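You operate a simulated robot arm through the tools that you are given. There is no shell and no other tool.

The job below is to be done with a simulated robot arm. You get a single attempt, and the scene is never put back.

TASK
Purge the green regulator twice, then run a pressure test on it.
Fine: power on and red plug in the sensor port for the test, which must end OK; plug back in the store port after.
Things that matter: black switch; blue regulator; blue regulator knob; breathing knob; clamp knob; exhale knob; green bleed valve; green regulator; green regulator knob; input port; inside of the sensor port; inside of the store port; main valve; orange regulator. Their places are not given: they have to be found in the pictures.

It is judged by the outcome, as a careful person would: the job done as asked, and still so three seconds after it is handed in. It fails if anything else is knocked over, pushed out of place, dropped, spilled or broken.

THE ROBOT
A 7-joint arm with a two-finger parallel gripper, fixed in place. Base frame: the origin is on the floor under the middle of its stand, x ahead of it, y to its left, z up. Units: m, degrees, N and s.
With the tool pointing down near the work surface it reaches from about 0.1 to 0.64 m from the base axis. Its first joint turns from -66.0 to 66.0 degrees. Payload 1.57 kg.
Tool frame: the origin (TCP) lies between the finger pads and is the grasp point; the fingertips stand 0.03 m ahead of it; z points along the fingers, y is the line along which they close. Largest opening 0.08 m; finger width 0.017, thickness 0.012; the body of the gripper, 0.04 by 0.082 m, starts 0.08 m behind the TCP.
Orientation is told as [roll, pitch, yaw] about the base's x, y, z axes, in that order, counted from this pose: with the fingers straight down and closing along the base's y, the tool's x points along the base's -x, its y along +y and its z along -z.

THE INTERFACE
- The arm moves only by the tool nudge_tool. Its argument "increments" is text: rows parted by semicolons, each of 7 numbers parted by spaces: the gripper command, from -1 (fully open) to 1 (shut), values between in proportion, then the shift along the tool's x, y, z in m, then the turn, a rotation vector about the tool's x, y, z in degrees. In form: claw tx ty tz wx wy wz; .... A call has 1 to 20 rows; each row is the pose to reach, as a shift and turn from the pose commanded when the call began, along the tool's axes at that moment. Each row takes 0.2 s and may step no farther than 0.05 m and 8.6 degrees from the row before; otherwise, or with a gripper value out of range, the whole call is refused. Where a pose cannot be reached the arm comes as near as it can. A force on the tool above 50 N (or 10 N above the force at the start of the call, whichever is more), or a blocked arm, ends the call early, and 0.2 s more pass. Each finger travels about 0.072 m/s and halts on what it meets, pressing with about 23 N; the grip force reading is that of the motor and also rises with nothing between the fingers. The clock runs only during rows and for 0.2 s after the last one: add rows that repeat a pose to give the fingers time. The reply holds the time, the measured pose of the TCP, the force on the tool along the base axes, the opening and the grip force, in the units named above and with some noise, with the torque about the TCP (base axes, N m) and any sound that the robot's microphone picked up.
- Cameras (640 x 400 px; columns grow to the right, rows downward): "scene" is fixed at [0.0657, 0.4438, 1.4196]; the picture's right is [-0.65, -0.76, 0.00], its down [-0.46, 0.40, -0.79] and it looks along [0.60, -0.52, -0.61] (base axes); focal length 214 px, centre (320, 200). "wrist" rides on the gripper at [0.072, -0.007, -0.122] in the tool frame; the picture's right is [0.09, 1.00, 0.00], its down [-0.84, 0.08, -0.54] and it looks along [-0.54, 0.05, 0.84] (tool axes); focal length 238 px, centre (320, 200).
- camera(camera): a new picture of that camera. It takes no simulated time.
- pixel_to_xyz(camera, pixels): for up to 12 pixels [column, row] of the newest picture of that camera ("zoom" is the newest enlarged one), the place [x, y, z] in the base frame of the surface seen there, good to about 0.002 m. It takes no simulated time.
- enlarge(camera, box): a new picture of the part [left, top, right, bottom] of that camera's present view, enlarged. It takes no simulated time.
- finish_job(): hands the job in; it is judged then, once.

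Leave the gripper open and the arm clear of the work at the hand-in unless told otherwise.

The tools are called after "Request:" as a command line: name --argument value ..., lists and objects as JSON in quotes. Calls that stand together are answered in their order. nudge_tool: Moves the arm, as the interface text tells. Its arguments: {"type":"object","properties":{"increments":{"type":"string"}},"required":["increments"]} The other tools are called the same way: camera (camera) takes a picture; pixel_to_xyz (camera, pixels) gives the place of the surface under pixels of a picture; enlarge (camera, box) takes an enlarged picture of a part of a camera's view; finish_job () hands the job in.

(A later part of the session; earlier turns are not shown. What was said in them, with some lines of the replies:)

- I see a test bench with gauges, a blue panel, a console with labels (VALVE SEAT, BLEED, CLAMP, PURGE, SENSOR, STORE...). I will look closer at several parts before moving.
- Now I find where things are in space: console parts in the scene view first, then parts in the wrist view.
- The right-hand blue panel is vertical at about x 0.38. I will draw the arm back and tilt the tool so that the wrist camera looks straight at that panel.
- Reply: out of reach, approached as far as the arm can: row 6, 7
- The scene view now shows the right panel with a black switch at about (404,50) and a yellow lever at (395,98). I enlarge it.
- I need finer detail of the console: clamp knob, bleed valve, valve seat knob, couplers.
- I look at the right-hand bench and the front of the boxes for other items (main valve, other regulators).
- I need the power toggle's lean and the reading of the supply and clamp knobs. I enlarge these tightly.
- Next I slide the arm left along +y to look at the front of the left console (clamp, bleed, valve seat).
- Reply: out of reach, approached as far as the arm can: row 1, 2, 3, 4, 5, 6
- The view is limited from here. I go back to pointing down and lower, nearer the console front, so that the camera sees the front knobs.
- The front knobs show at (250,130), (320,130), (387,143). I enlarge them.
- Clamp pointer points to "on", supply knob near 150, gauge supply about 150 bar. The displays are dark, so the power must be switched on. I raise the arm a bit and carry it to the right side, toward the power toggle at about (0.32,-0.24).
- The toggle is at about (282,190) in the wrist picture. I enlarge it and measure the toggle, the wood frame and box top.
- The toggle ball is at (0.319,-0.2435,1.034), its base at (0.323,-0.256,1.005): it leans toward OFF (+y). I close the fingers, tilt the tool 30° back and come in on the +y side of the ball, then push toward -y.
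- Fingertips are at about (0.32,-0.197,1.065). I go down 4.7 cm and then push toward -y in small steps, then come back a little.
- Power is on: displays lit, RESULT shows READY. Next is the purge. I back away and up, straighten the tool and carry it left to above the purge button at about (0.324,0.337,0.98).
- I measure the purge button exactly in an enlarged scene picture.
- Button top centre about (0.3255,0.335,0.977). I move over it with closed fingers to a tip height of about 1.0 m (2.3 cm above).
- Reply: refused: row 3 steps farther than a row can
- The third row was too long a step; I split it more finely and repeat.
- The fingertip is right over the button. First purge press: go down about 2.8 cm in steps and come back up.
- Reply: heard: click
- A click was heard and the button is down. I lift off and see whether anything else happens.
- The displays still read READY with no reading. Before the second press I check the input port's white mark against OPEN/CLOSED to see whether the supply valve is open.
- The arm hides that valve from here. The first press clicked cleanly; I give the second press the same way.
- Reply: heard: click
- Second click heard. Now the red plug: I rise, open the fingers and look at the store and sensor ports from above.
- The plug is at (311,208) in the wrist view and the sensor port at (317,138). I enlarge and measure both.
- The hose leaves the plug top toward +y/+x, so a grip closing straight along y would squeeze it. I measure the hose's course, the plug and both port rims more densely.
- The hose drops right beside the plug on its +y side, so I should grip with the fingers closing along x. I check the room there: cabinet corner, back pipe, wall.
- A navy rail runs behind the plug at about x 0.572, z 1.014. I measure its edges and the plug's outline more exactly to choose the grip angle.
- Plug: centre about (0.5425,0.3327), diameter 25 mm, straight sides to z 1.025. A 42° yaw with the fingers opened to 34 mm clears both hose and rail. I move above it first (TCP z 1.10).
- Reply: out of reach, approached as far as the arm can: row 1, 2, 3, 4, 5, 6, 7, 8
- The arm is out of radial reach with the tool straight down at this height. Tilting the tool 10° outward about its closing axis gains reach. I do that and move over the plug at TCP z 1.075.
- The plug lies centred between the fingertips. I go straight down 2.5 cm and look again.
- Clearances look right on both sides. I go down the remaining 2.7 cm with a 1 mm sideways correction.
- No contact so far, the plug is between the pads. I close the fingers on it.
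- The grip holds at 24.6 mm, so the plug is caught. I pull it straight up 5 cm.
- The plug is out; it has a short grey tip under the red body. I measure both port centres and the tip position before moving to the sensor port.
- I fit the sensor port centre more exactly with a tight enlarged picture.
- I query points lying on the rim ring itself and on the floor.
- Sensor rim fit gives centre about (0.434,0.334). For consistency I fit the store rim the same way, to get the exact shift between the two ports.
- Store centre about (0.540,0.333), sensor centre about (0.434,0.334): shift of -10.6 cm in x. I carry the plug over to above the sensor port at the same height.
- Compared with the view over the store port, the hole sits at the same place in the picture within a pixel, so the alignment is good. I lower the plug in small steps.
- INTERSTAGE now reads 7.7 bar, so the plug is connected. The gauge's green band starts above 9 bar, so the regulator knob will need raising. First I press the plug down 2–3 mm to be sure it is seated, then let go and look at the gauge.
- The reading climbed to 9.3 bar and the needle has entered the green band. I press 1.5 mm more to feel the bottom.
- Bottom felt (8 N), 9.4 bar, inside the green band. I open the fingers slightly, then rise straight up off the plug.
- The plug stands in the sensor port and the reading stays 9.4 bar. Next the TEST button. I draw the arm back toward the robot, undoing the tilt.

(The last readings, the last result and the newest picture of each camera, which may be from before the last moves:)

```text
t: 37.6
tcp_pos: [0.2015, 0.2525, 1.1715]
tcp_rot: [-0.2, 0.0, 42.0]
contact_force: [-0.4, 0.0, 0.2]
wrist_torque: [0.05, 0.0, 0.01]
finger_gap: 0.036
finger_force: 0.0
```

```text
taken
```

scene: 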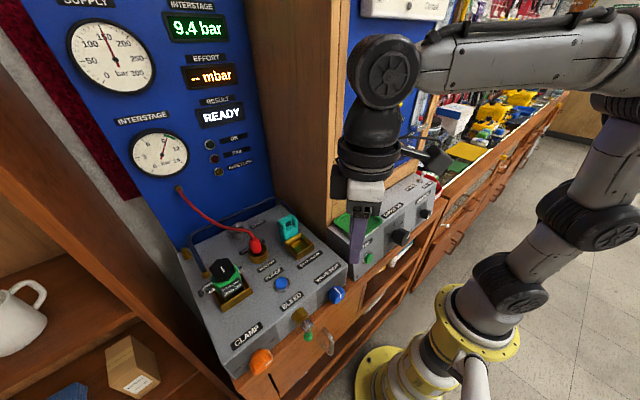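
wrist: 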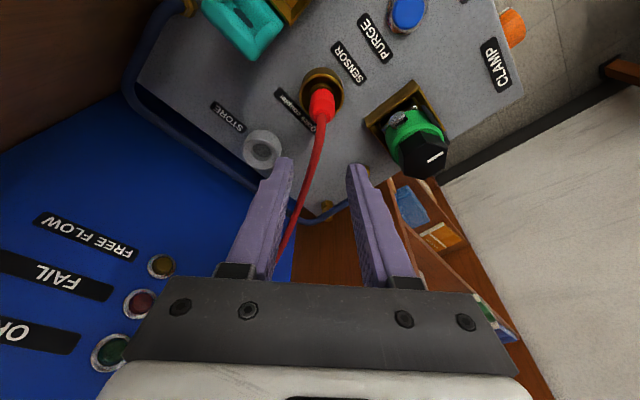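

Now I turn the yaw back to zero, close the fingers and move in front of the TEST button.

Request:
nudge_tool --increments "1 0.0275 -0.0156 0 0 0 8.4; 1 0.055 -0.0312 0 0 0 16.8; 1 0.0825 -0.0468 0 0 0 25.2; 1 0.11 -0.0624 0 0 0 33.6; 1 0.1375 -0.078 0 0 0 42; 1 0.1375 -0.078 0 0 0 42"

Request:
camera --camera "wrist"

Request:
enlarge --camera "scene" --box '[330, 210, 420, 290]'

```text
t: 39.0
tcp_pos: [0.1532, 0.1011, 1.1721]
tcp_rot: [-0.1, -0.1, -0.1]
contact_force: [-0.2, 0.8, -0.1]
wrist_torque: [-0.02, 0.0, -0.03]
finger_gap: 0.0
finger_force: 21.3
```

```text
taken
```

wrist: 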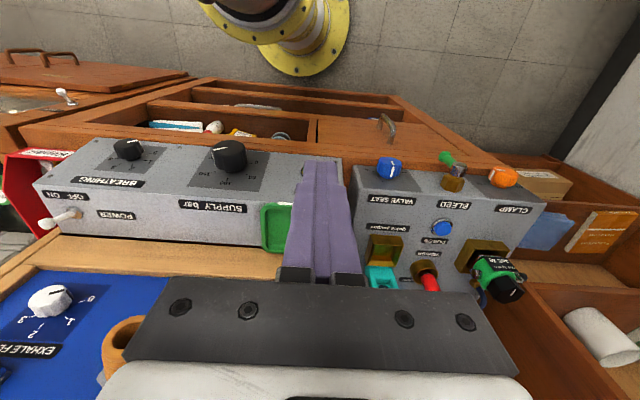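

```text
5.00 times, centred on (375, 250) of scene
```

zoom: 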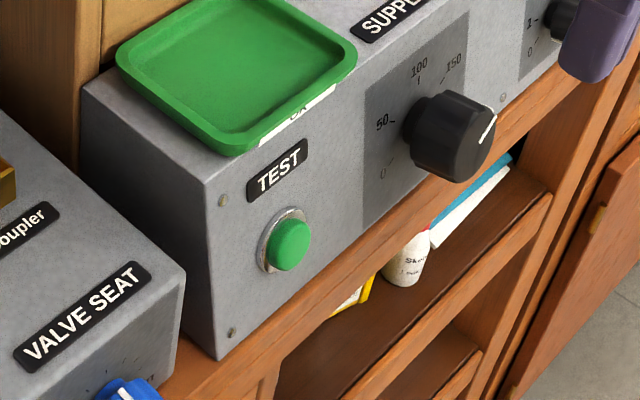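

I measure the front face and the green button in this enlarged picture.

Request:
pixel_to_xyz --camera "zoom" --pixels '[[223, 200], [232, 332], [277, 170], [290, 243], [295, 235], [280, 255], [240, 260], [330, 240], [207, 185], [218, 350], [300, 245], [285, 230]]'

```text
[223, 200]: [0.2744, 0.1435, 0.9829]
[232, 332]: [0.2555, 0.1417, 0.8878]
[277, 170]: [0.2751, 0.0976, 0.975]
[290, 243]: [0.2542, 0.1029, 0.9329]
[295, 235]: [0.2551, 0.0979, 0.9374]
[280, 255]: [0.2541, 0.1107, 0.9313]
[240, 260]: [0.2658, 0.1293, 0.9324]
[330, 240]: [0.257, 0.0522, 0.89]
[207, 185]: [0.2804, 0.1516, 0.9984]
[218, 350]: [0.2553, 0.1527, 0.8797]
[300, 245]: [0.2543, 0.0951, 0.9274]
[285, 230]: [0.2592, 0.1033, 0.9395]
```

The front face leans about 11°; the TEST button's face is at (0.2545,0.102,0.934). I lower the closed fingers in front of it at x 0.215, tip height 0.92.

Request:
nudge_tool --increments "1 -0.03 0 0.03 0 0 0; 1 -0.062 0.001 0.06 0 0 0; 1 -0.062 0.001 0.1 0 0 0; 1 -0.062 0.001 0.14 0 0 0; 1 -0.062 0.001 0.18 0 0 0; 1 -0.062 0.001 0.2 0 0 0; 1 -0.062 0.001 0.22 0 0 0; 1 -0.062 0.001 0.22 0 0 0"

Request:
camera --camera "scene"

Request:
enlarge --camera "wrist" --box '[220, 80, 420, 240]'

Request:
enlarge --camera "scene" --box '[330, 210, 420, 290]'

```text
t: 40.8
tcp_pos: [0.2146, 0.102, 0.9512]
tcp_rot: [0.0, 0.0, 0.1]
contact_force: [0.0, 0.8, 0.1]
wrist_torque: [0.0, 0.01, -0.02]
finger_gap: 0.0
finger_force: 20.9
```

```text
taken
```

scene: 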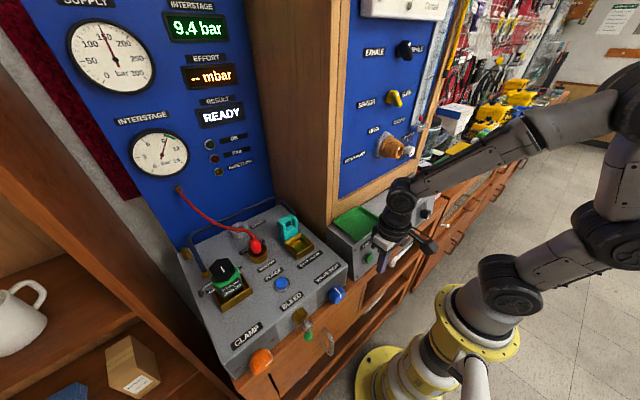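

```text
2.50 times, centred on (320, 160) of wrist
```

zoom: 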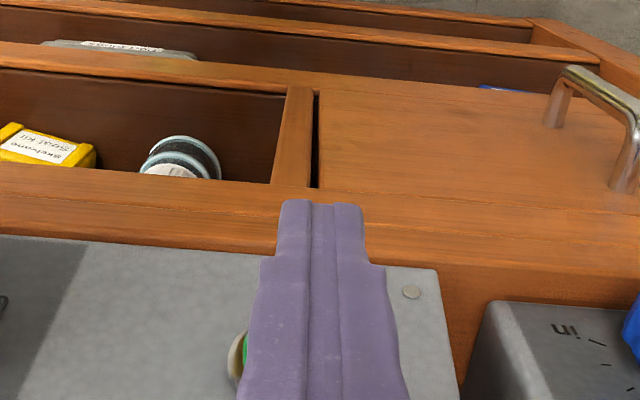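

```text
5.00 times, centred on (375, 250) of scene
```

zoom: 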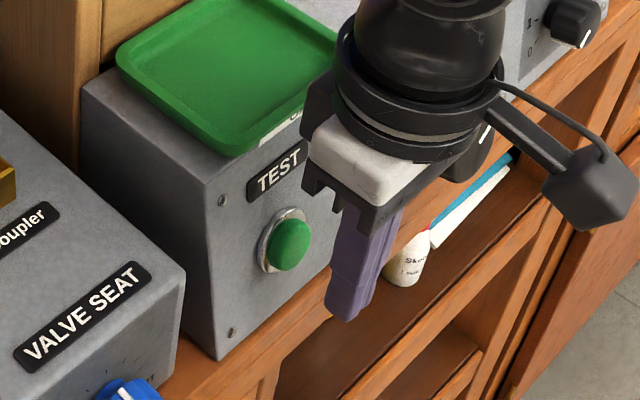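

The finger stands about 3 cm in front of the button. I push forward in small steps until it clicks.

Request:
nudge_tool --increments "1 -0.015 0 0 0 0 0; 1 -0.025 0 0 0 0 0; 1 -0.029 0 0 0 0 0; 1 -0.032 0 0 0 0 0; 1 -0.0345 0 0 0 0 0; 1 -0.0345 0 0 0 0 0"

Request:
camera --camera "scene"

Request:
enlarge --camera "scene" --box '[330, 210, 420, 290]'

```text
t: 42.2
tcp_pos: [0.2491, 0.1033, 0.9526]
tcp_rot: [0.0, 0.0, 0.1]
contact_force: [-5.9, -0.4, -0.6]
wrist_torque: [-0.01, 0.14, -0.01]
finger_gap: 0.0001
finger_force: 21.3
heard: click
```

```text
taken
```

scene: 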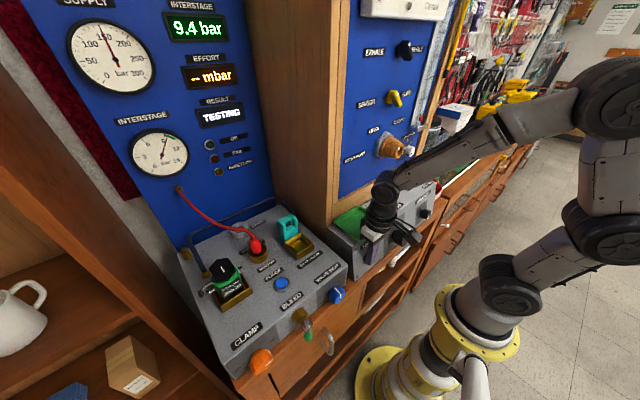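

```text
5.00 times, centred on (375, 250) of scene
```

zoom: 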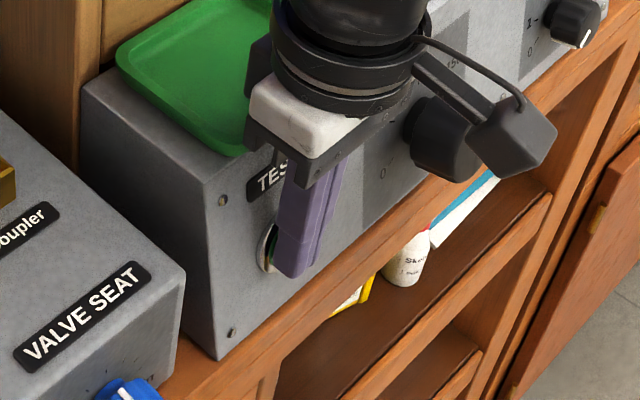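

The button clicked and RESULT shows TESTING. I draw the finger back off the button and wait.

Request:
nudge_tool --increments "1 0.01 0 0 0 0 0; 1 0.03 0 0 0 0 0; 1 0.04 0 0 0 0 0; 1 0.04 0 0 0 0 0; 1 0.04 0 0 0 0 0; 1 0.04 0 0 0 0 0"

Request:
enlarge --camera "scene" --box '[60, 0, 270, 190]'

```text
t: 43.6
tcp_pos: [0.2108, 0.1043, 0.9534]
tcp_rot: [-0.1, -0.1, 0.0]
contact_force: [-0.3, -0.8, 0.1]
wrist_torque: [0.0, 0.04, 0.03]
finger_gap: 0.0003
finger_force: 21.8
```

```text
2.11 times, centred on (165, 95) of scene
```

zoom: 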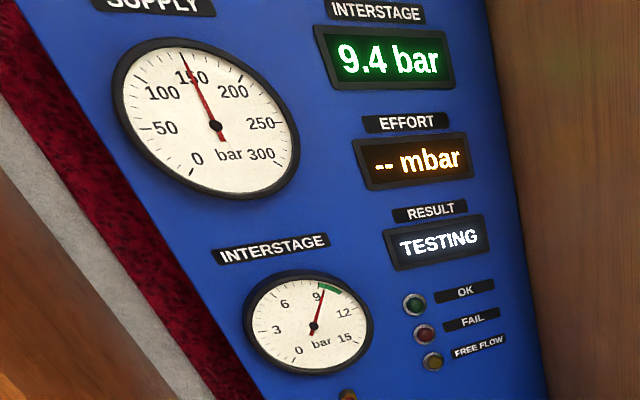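

Still TESTING at a steady 9.4 bar. I raise the arm clear slowly, letting time pass without touching anything.

Request:
nudge_tool --increments "1 0 0 -0.04 0 0 0; 1 0 0 -0.08 0 0 0; 1 0 0 -0.12 0 0 0; 1 0 0 -0.16 0 0 0; 1 0 0 -0.2 0 0 0; 1 0 0 -0.22 0 0 0; 1 0 0 -0.22 0 0 0; 1 0 0 -0.22 0 0 0; 1 0 0 -0.22 0 0 0; 1 0 0 -0.22 0 0 0"

Request:
enlarge --camera "scene" --box '[60, 0, 270, 190]'

```text
t: 45.8
tcp_pos: [0.2098, 0.1047, 1.1728]
tcp_rot: [0.1, -0.2, 0.1]
contact_force: [-0.2, -0.7, 0.1]
wrist_torque: [-0.02, 0.03, -0.02]
finger_gap: 0.0001
finger_force: 21.1
```

```text
2.11 times, centred on (165, 95) of scene
```

zoom: 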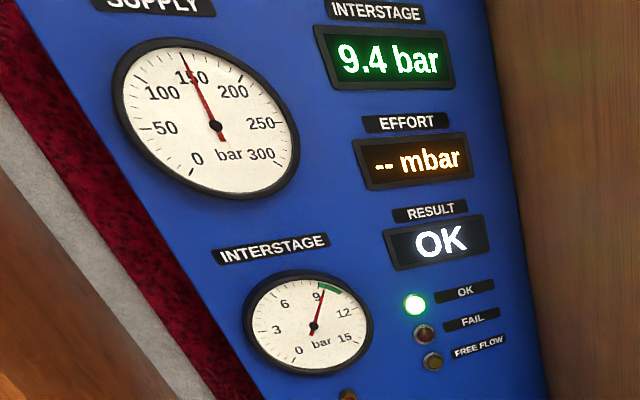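

RESULT shows OK and the green lamp is lit. Now the plug goes back to the store port. I turn to 42° yaw, open to 36 mm and move left.

Request:
nudge_tool --increments "0.1 -0.004 0.03 0 0 0 -8.4; 0.1 -0.008 0.06 0 0 0 -16.8; 0.1 -0.012 0.09 0 0 0 -25.2; 0.1 -0.016 0.12 0 0 0 -33.6; 0.1 -0.02 0.15 0 0 0 -42; 0.1 -0.02 0.15 0 0 0 -42"

Request:
camera --camera "scene"

```text
t: 47.2
tcp_pos: [0.2298, 0.2546, 1.1715]
tcp_rot: [0.0, -0.1, 42.2]
contact_force: [-0.3, 0.3, -0.1]
wrist_torque: [0.0, -0.02, -0.05]
finger_gap: 0.036
finger_force: 0.1
```

```text
taken
```

scene: 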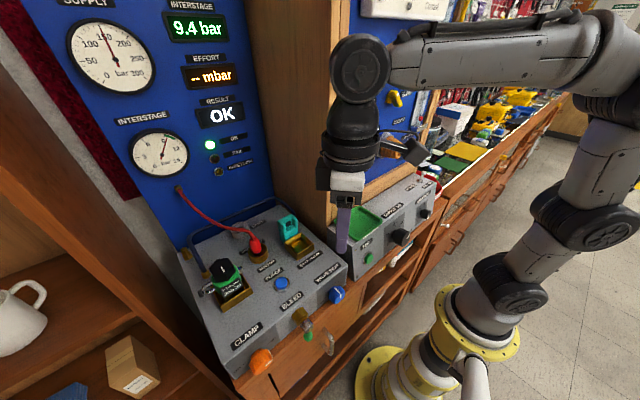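

I move over the plug in the sensor port, tilting 10° again, staying at tip height about 1.10.

Request:
nudge_tool --increments "0.1 -0.0339 -0.0129 0 0 -2 0; 0.1 -0.0677 -0.0258 0 0 -4 0; 0.1 -0.1016 -0.0387 0 0 -6 0; 0.1 -0.1354 -0.0516 0.01 0 -8 0; 0.1 -0.1693 -0.0645 0.025 0 -10 0; 0.1 -0.2031 -0.0774 0.0415 0 -10 0; 0.1 -0.2031 -0.0774 0.0415 0 -10 0"

Request:
camera --camera "wrist"

Request:
enlarge --camera "scene" --box '[210, 180, 310, 280]'

```text
t: 48.8
tcp_pos: [0.4326, 0.3309, 1.1313]
tcp_rot: [-0.1, -10.2, 42.0]
contact_force: [-0.8, 0.5, 0.3]
wrist_torque: [0.02, 0.02, 0.0]
finger_gap: 0.0361
finger_force: 0.0
```

```text
taken
```

wrist: 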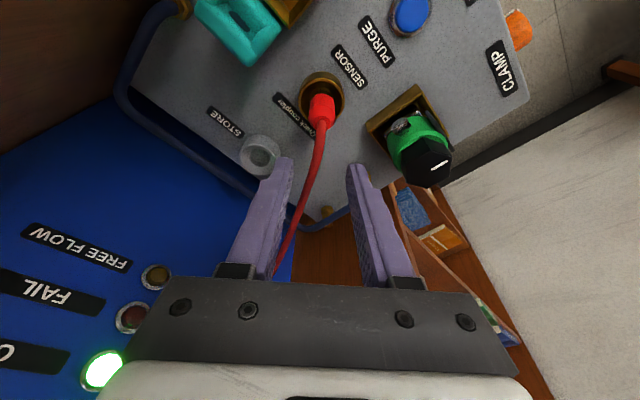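

```text
4.00 times, centred on (260, 230) of scene
```

zoom: 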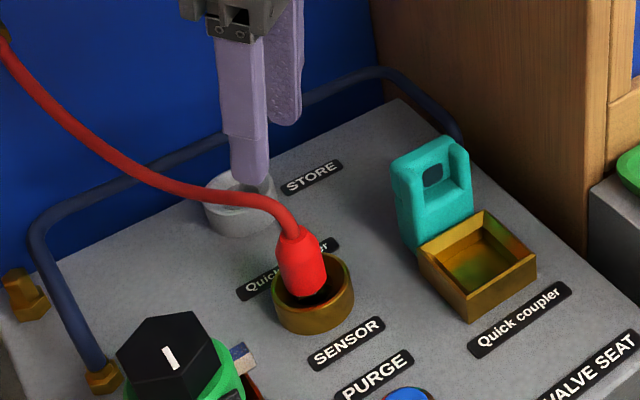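

The plug is again between the fingers in line. I go down 7.5 cm, check, then the rest.

Request:
nudge_tool --increments "0.1 0.0033 0.001 0.0246 0 0 0; 0.1 0.0077 0.001 0.0493 0 0 0; 0.1 0.012 0.001 0.0739 0 0 0; 0.1 0.012 0.001 0.0739 0 0 0"

Request:
enlarge --camera "wrist" --box '[240, 60, 400, 220]'

```text
t: 49.8
tcp_pos: [0.4312, 0.3322, 1.0566]
tcp_rot: [-0.1, -10.0, 42.1]
contact_force: [-0.5, -0.1, 0.6]
wrist_torque: [0.0, -0.02, 0.01]
finger_gap: 0.036
finger_force: 0.1
```

```text
2.50 times, centred on (320, 140) of wrist
```

zoom: 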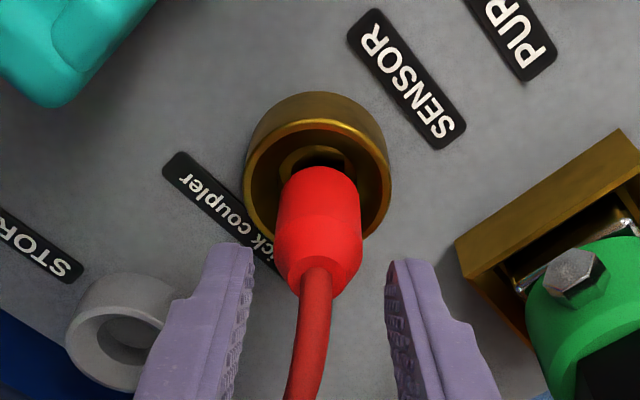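

Clear on both sides. I go down the last 3.2 cm and close on the plug.

Request:
nudge_tool --increments "0.1 0.0016 0 0.0118 0 0 0; 0.1 0.0036 0 0.0236 0 0 0; 0.1 0.005 0 0.0315 0 0 0; 0.1 0.005 0 0.0315 0 0 0; 1 0.005 0 0.0315 0 0 0; 1 0.005 0 0.0315 0 0 0; 1 0.005 0 0.0315 0 0 0"

Request:
enlarge --camera "wrist" --box '[240, 60, 400, 220]'

```text
t: 51.4
tcp_pos: [0.4327, 0.3342, 1.0248]
tcp_rot: [-0.1, -10.0, 42.0]
contact_force: [1.0, 0.9, 1.2]
wrist_torque: [0.0, 0.01, 0.0]
finger_gap: 0.0244
finger_force: 22.9
```

```text
2.50 times, centred on (320, 140) of wrist
```

zoom: 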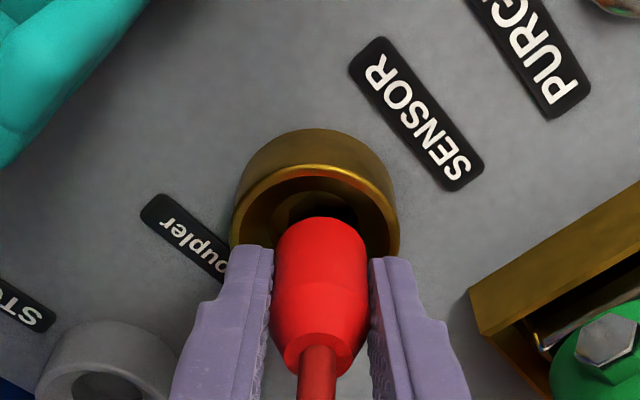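

Same grip as before (24.4 mm). I pull it straight up 5 cm.

Request:
nudge_tool --increments "1 -0.0017 0 -0.0098 0 0 0; 1 -0.0035 0 -0.0197 0 0 0; 1 -0.0052 0 -0.0295 0 0 0; 1 -0.0069 0 -0.0394 0 0 0; 1 -0.0087 0 -0.0492 0 0 0; 1 -0.0087 0 -0.0492 0 0 0"

Request:
camera --camera "scene"

Request:
enlarge --camera "wrist" --box '[240, 60, 400, 220]'

```text
t: 52.8
tcp_pos: [0.4318, 0.3341, 1.075]
tcp_rot: [-0.1, -10.0, 42.1]
contact_force: [0.2, 0.0, -0.3]
wrist_torque: [-0.02, 0.0, -0.02]
finger_gap: 0.0244
finger_force: 23.1
```

```text
taken
```

scene: 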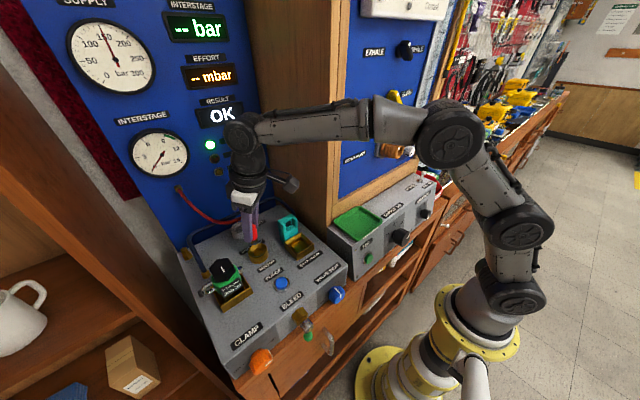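

```text
2.50 times, centred on (320, 140) of wrist
```

zoom: 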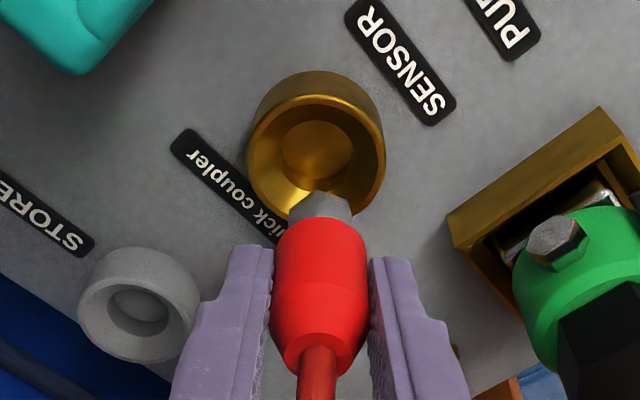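

RESULT keeps OK. I carry the plug back over the store port, 10.7 cm in +x.

Request:
nudge_tool --increments "1 -0.0256 -0.0244 0.0045 0 0 0; 1 -0.0513 -0.0489 0.0091 0 0 0; 1 -0.0769 -0.0732 0.0136 0 0 0; 1 -0.0769 -0.0732 0.0136 0 0 0; 1 -0.0769 -0.0732 0.0136 0 0 0"

Request:
enlarge --camera "wrist" --box '[240, 60, 420, 240]'

Request:
enlarge --camera "scene" --box '[200, 170, 290, 260]'

```text
t: 54.0
tcp_pos: [0.539, 0.3312, 1.0739]
tcp_rot: [-0.2, -10.0, 42.1]
contact_force: [0.3, -1.0, -1.0]
wrist_torque: [0.01, -0.02, 0.01]
finger_gap: 0.0246
finger_force: 23.2
```

```text
2.22 times, centred on (330, 150) of wrist
```

zoom: 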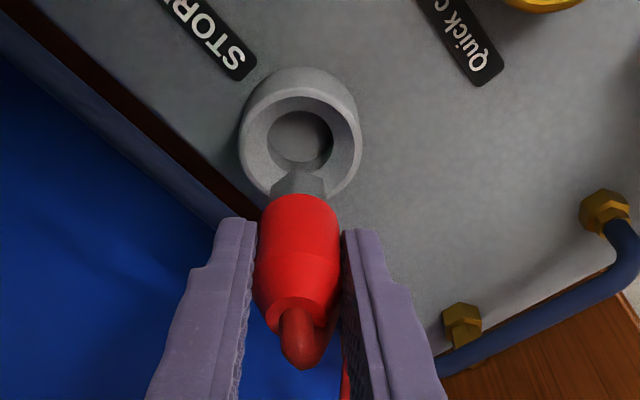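

```text
4.44 times, centred on (245, 215) of scene
```

zoom: 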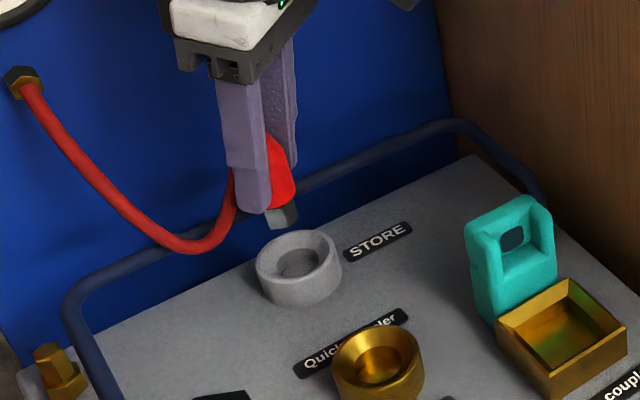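

This view matches the one right after I pulled the plug out, so it is in line. I lower it 4.9 cm in small steps.

Request:
nudge_tool --increments "1 0.0017 0 0.0098 0 0 0; 1 0.0035 0 0.0197 0 0 0; 1 0.0052 0 0.0295 0 0 0; 1 0.0061 0 0.0345 0 0 0; 1 0.0069 0 0.0394 0 0 0; 1 0.0076 0 0.0433 0 0 0; 1 0.0083 0 0.0473 0 0 0; 1 0.0087 0 0.0492 0 0 0; 1 0.0087 0 0.0492 0 0 0"

Request:
enlarge --camera "wrist" --box '[260, 80, 400, 220]'

Request:
enlarge --camera "scene" --box '[200, 170, 290, 260]'

```text
t: 56.0
tcp_pos: [0.5405, 0.3309, 1.0257]
tcp_rot: [-0.1, -10.0, 42.0]
contact_force: [0.6, -0.6, -1.2]
wrist_torque: [0.05, 0.0, -0.01]
finger_gap: 0.0242
finger_force: 22.8
```

```text
2.86 times, centred on (330, 150) of wrist
```

zoom: 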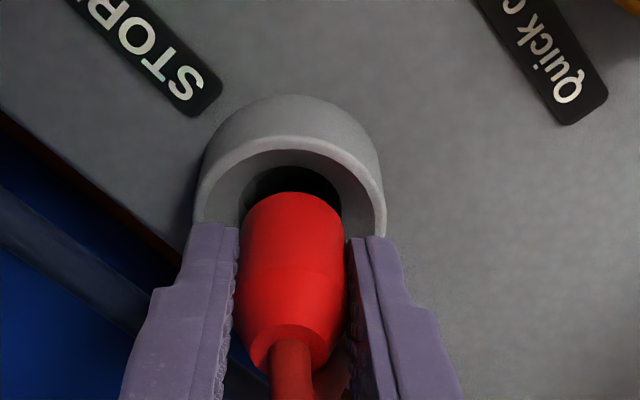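

```text
4.44 times, centred on (245, 215) of scene
```

zoom: 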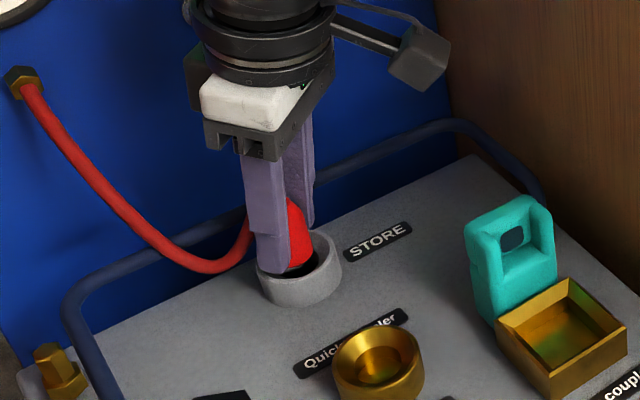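

The plug is back in the store port. I press about 2 mm more to feel the bottom.

Request:
nudge_tool --increments "1 0.0002 0 0.001 0 0 0; 1 0.0003 0 0.002 0 0 0; 1 0.0003 0 0.002 0 0 0"

```text
t: 56.8
tcp_pos: [0.54, 0.3318, 1.025]
tcp_rot: [-0.1, -10.3, 42.2]
contact_force: [-2.2, 0.2, 7.8]
wrist_torque: [-0.02, 0.13, -0.02]
finger_gap: 0.0246
finger_force: 22.8
```

Bottom felt (7.8 N). I open the fingers to 34 mm and rise straight up.

Request:
nudge_tool --increments "0.15 0 0 -0.001 0 0 0; 0.15 0 0 -0.001 0 0 0; 0.15 -0.0035 0 -0.0197 0 0 0; 0.15 -0.0069 0 -0.0394 0 0 0; 0.15 -0.0087 0 -0.0492 0 0 0; 0.15 -0.0104 0 -0.0591 0 0 0; 0.15 -0.0104 0 -0.0591 0 0 0"

Request:
enlarge --camera "wrist" --box '[240, 60, 420, 240]'

Request:
enlarge --camera "scene" --box '[200, 170, 290, 260]'

```text
t: 58.4
tcp_pos: [0.5396, 0.3326, 1.0824]
tcp_rot: [-0.2, -10.2, 42.0]
contact_force: [0.1, -0.3, 0.0]
wrist_torque: [-0.02, -0.01, -0.02]
finger_gap: 0.0341
finger_force: 0.1
```

```text
2.22 times, centred on (330, 150) of wrist
```

zoom: 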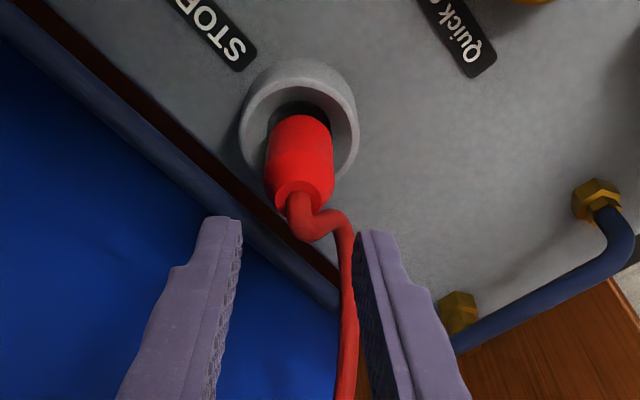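

```text
4.44 times, centred on (245, 215) of scene
```

zoom: 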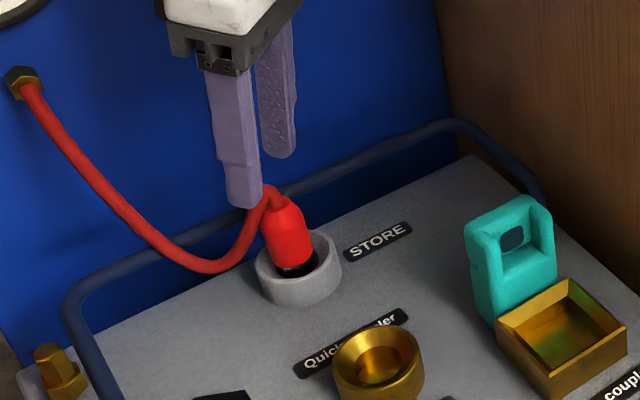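

The plug stands in the store port as it did at the start. I withdraw up and inward, then back toward the robot.

Request:
nudge_tool --increments "0.15 0.023 0 -0.0244 0 0 0; 0.15 0.046 0 -0.0488 0 0 0; 0.15 0.0766 0.0223 -0.0694 0 2 0; -1 0.1072 0.0446 -0.09 0 5 0; -1 0.138 0.0669 -0.1107 0 8 0; -1 0.1685 0.0892 -0.1313 0 10 0; -1 0.1685 0.0892 -0.1313 0 10 0"

Request:
camera --camera "scene"

Request:
camera --camera "wrist"

```text
t: 60.0
tcp_pos: [0.3376, 0.2722, 1.1831]
tcp_rot: [-0.1, 0.0, 42.1]
contact_force: [1.6, -0.2, 0.3]
wrist_torque: [0.04, 0.02, -0.01]
finger_gap: 0.0798
finger_force: 0.1
```

```text
taken
```

scene: 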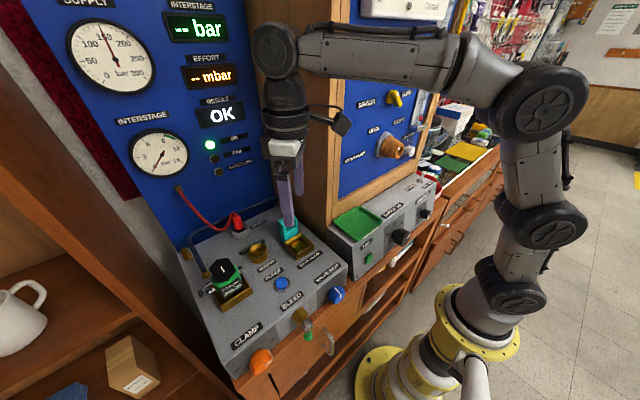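

```text
taken
```

wrist: 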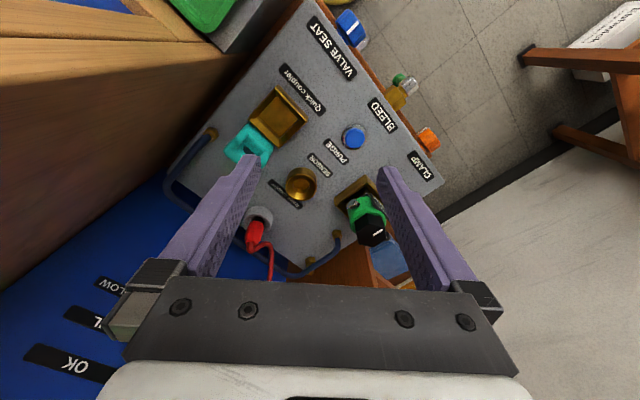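

Everything is in place: plug stored, RESULT OK, lamp lit. I move the open gripper farther away from the work and turn it straight.

Request:
nudge_tool --increments "-1 0.0285 0.0042 -0.006 0 0 8.4; -1 0.057 0.0084 -0.012 0 0 16.8; -1 0.0856 0.0125 -0.018 0 0 25.2; -1 0.1142 0.0167 -0.024 0 0 33.6; -1 0.1427 0.0209 -0.03 0 0 42; -1 0.1427 0.0209 -0.03 0 0 42; -1 0.1427 0.0209 -0.03 0 0 42"

Request:
camera --camera "scene"

Request:
enlarge --camera "scene" --box '[170, 190, 350, 390]'

Request:
enlarge --camera "scene" --box '[60, 0, 270, 190]'

```text
t: 61.6
tcp_pos: [0.2187, 0.1926, 1.2128]
tcp_rot: [0.0, 0.0, 0.0]
contact_force: [0.1, -1.0, 0.7]
wrist_torque: [0.0, 0.01, -0.01]
finger_gap: 0.0802
finger_force: 0.0
```

```text
taken
```

scene: 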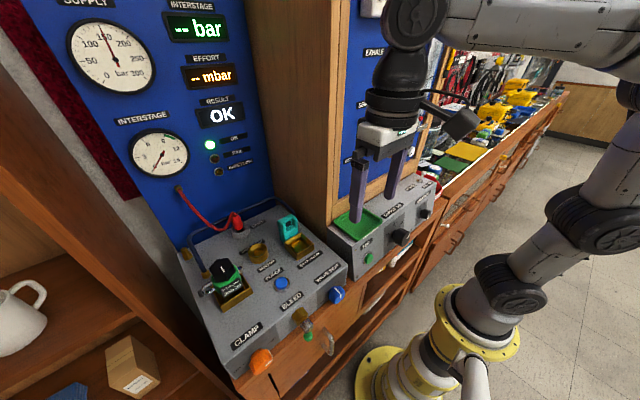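

```text
2.00 times, centred on (260, 290) of scene
```

zoom: 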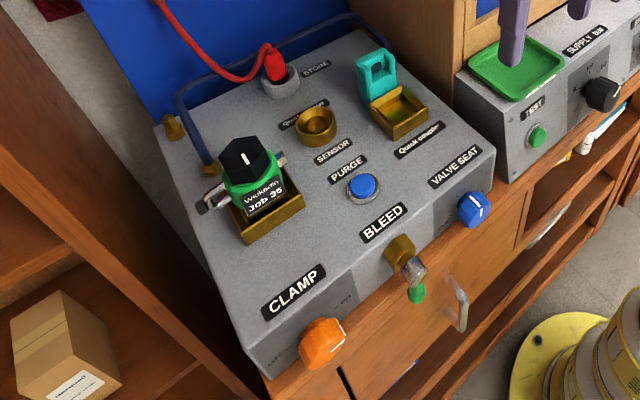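

```text
2.11 times, centred on (165, 95) of scene
```

zoom: 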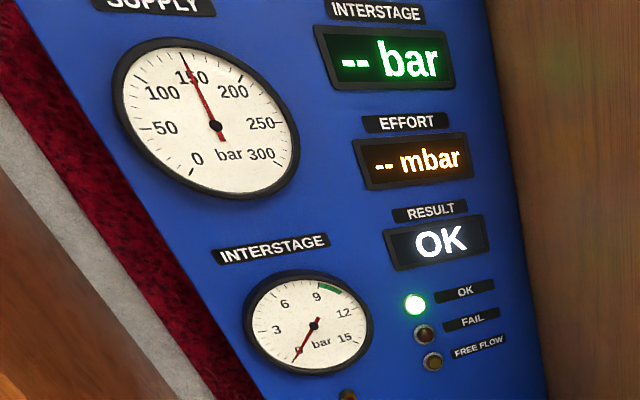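

The console looks as it did at the start: plug in the store port, green regulator in its coupler with the clamp on. RESULT shows OK, the OK lamp is lit, and the power is on. The gripper is open and clear of the work, so I hand the job in.

Request:
finish_job

```text
The job is handed in.
```

I purged the green regulator twice, and its pressure test ended OK. I've handed the job in, but I haven't seen the verdict.

- **Power:** I switched it on before the purge, and it is still on.
- **Purge:** I pressed the PURGE button twice and each press clicked. I heard no hiss, and the interstage gauge couldn't show the effect because the red plug was still in the store port.
- **Test:** With the red plug in the sensor port, the interstage pressure settled at 9.4 bar, inside the gauge's green band. After I pressed TEST, RESULT showed OK and the OK lamp lit.
- **Afterwards:** The red plug is back in the store port, seated. I did not touch the clamp, bleed valve, regulator knobs or supply setting. The gripper is open and clear of the work.
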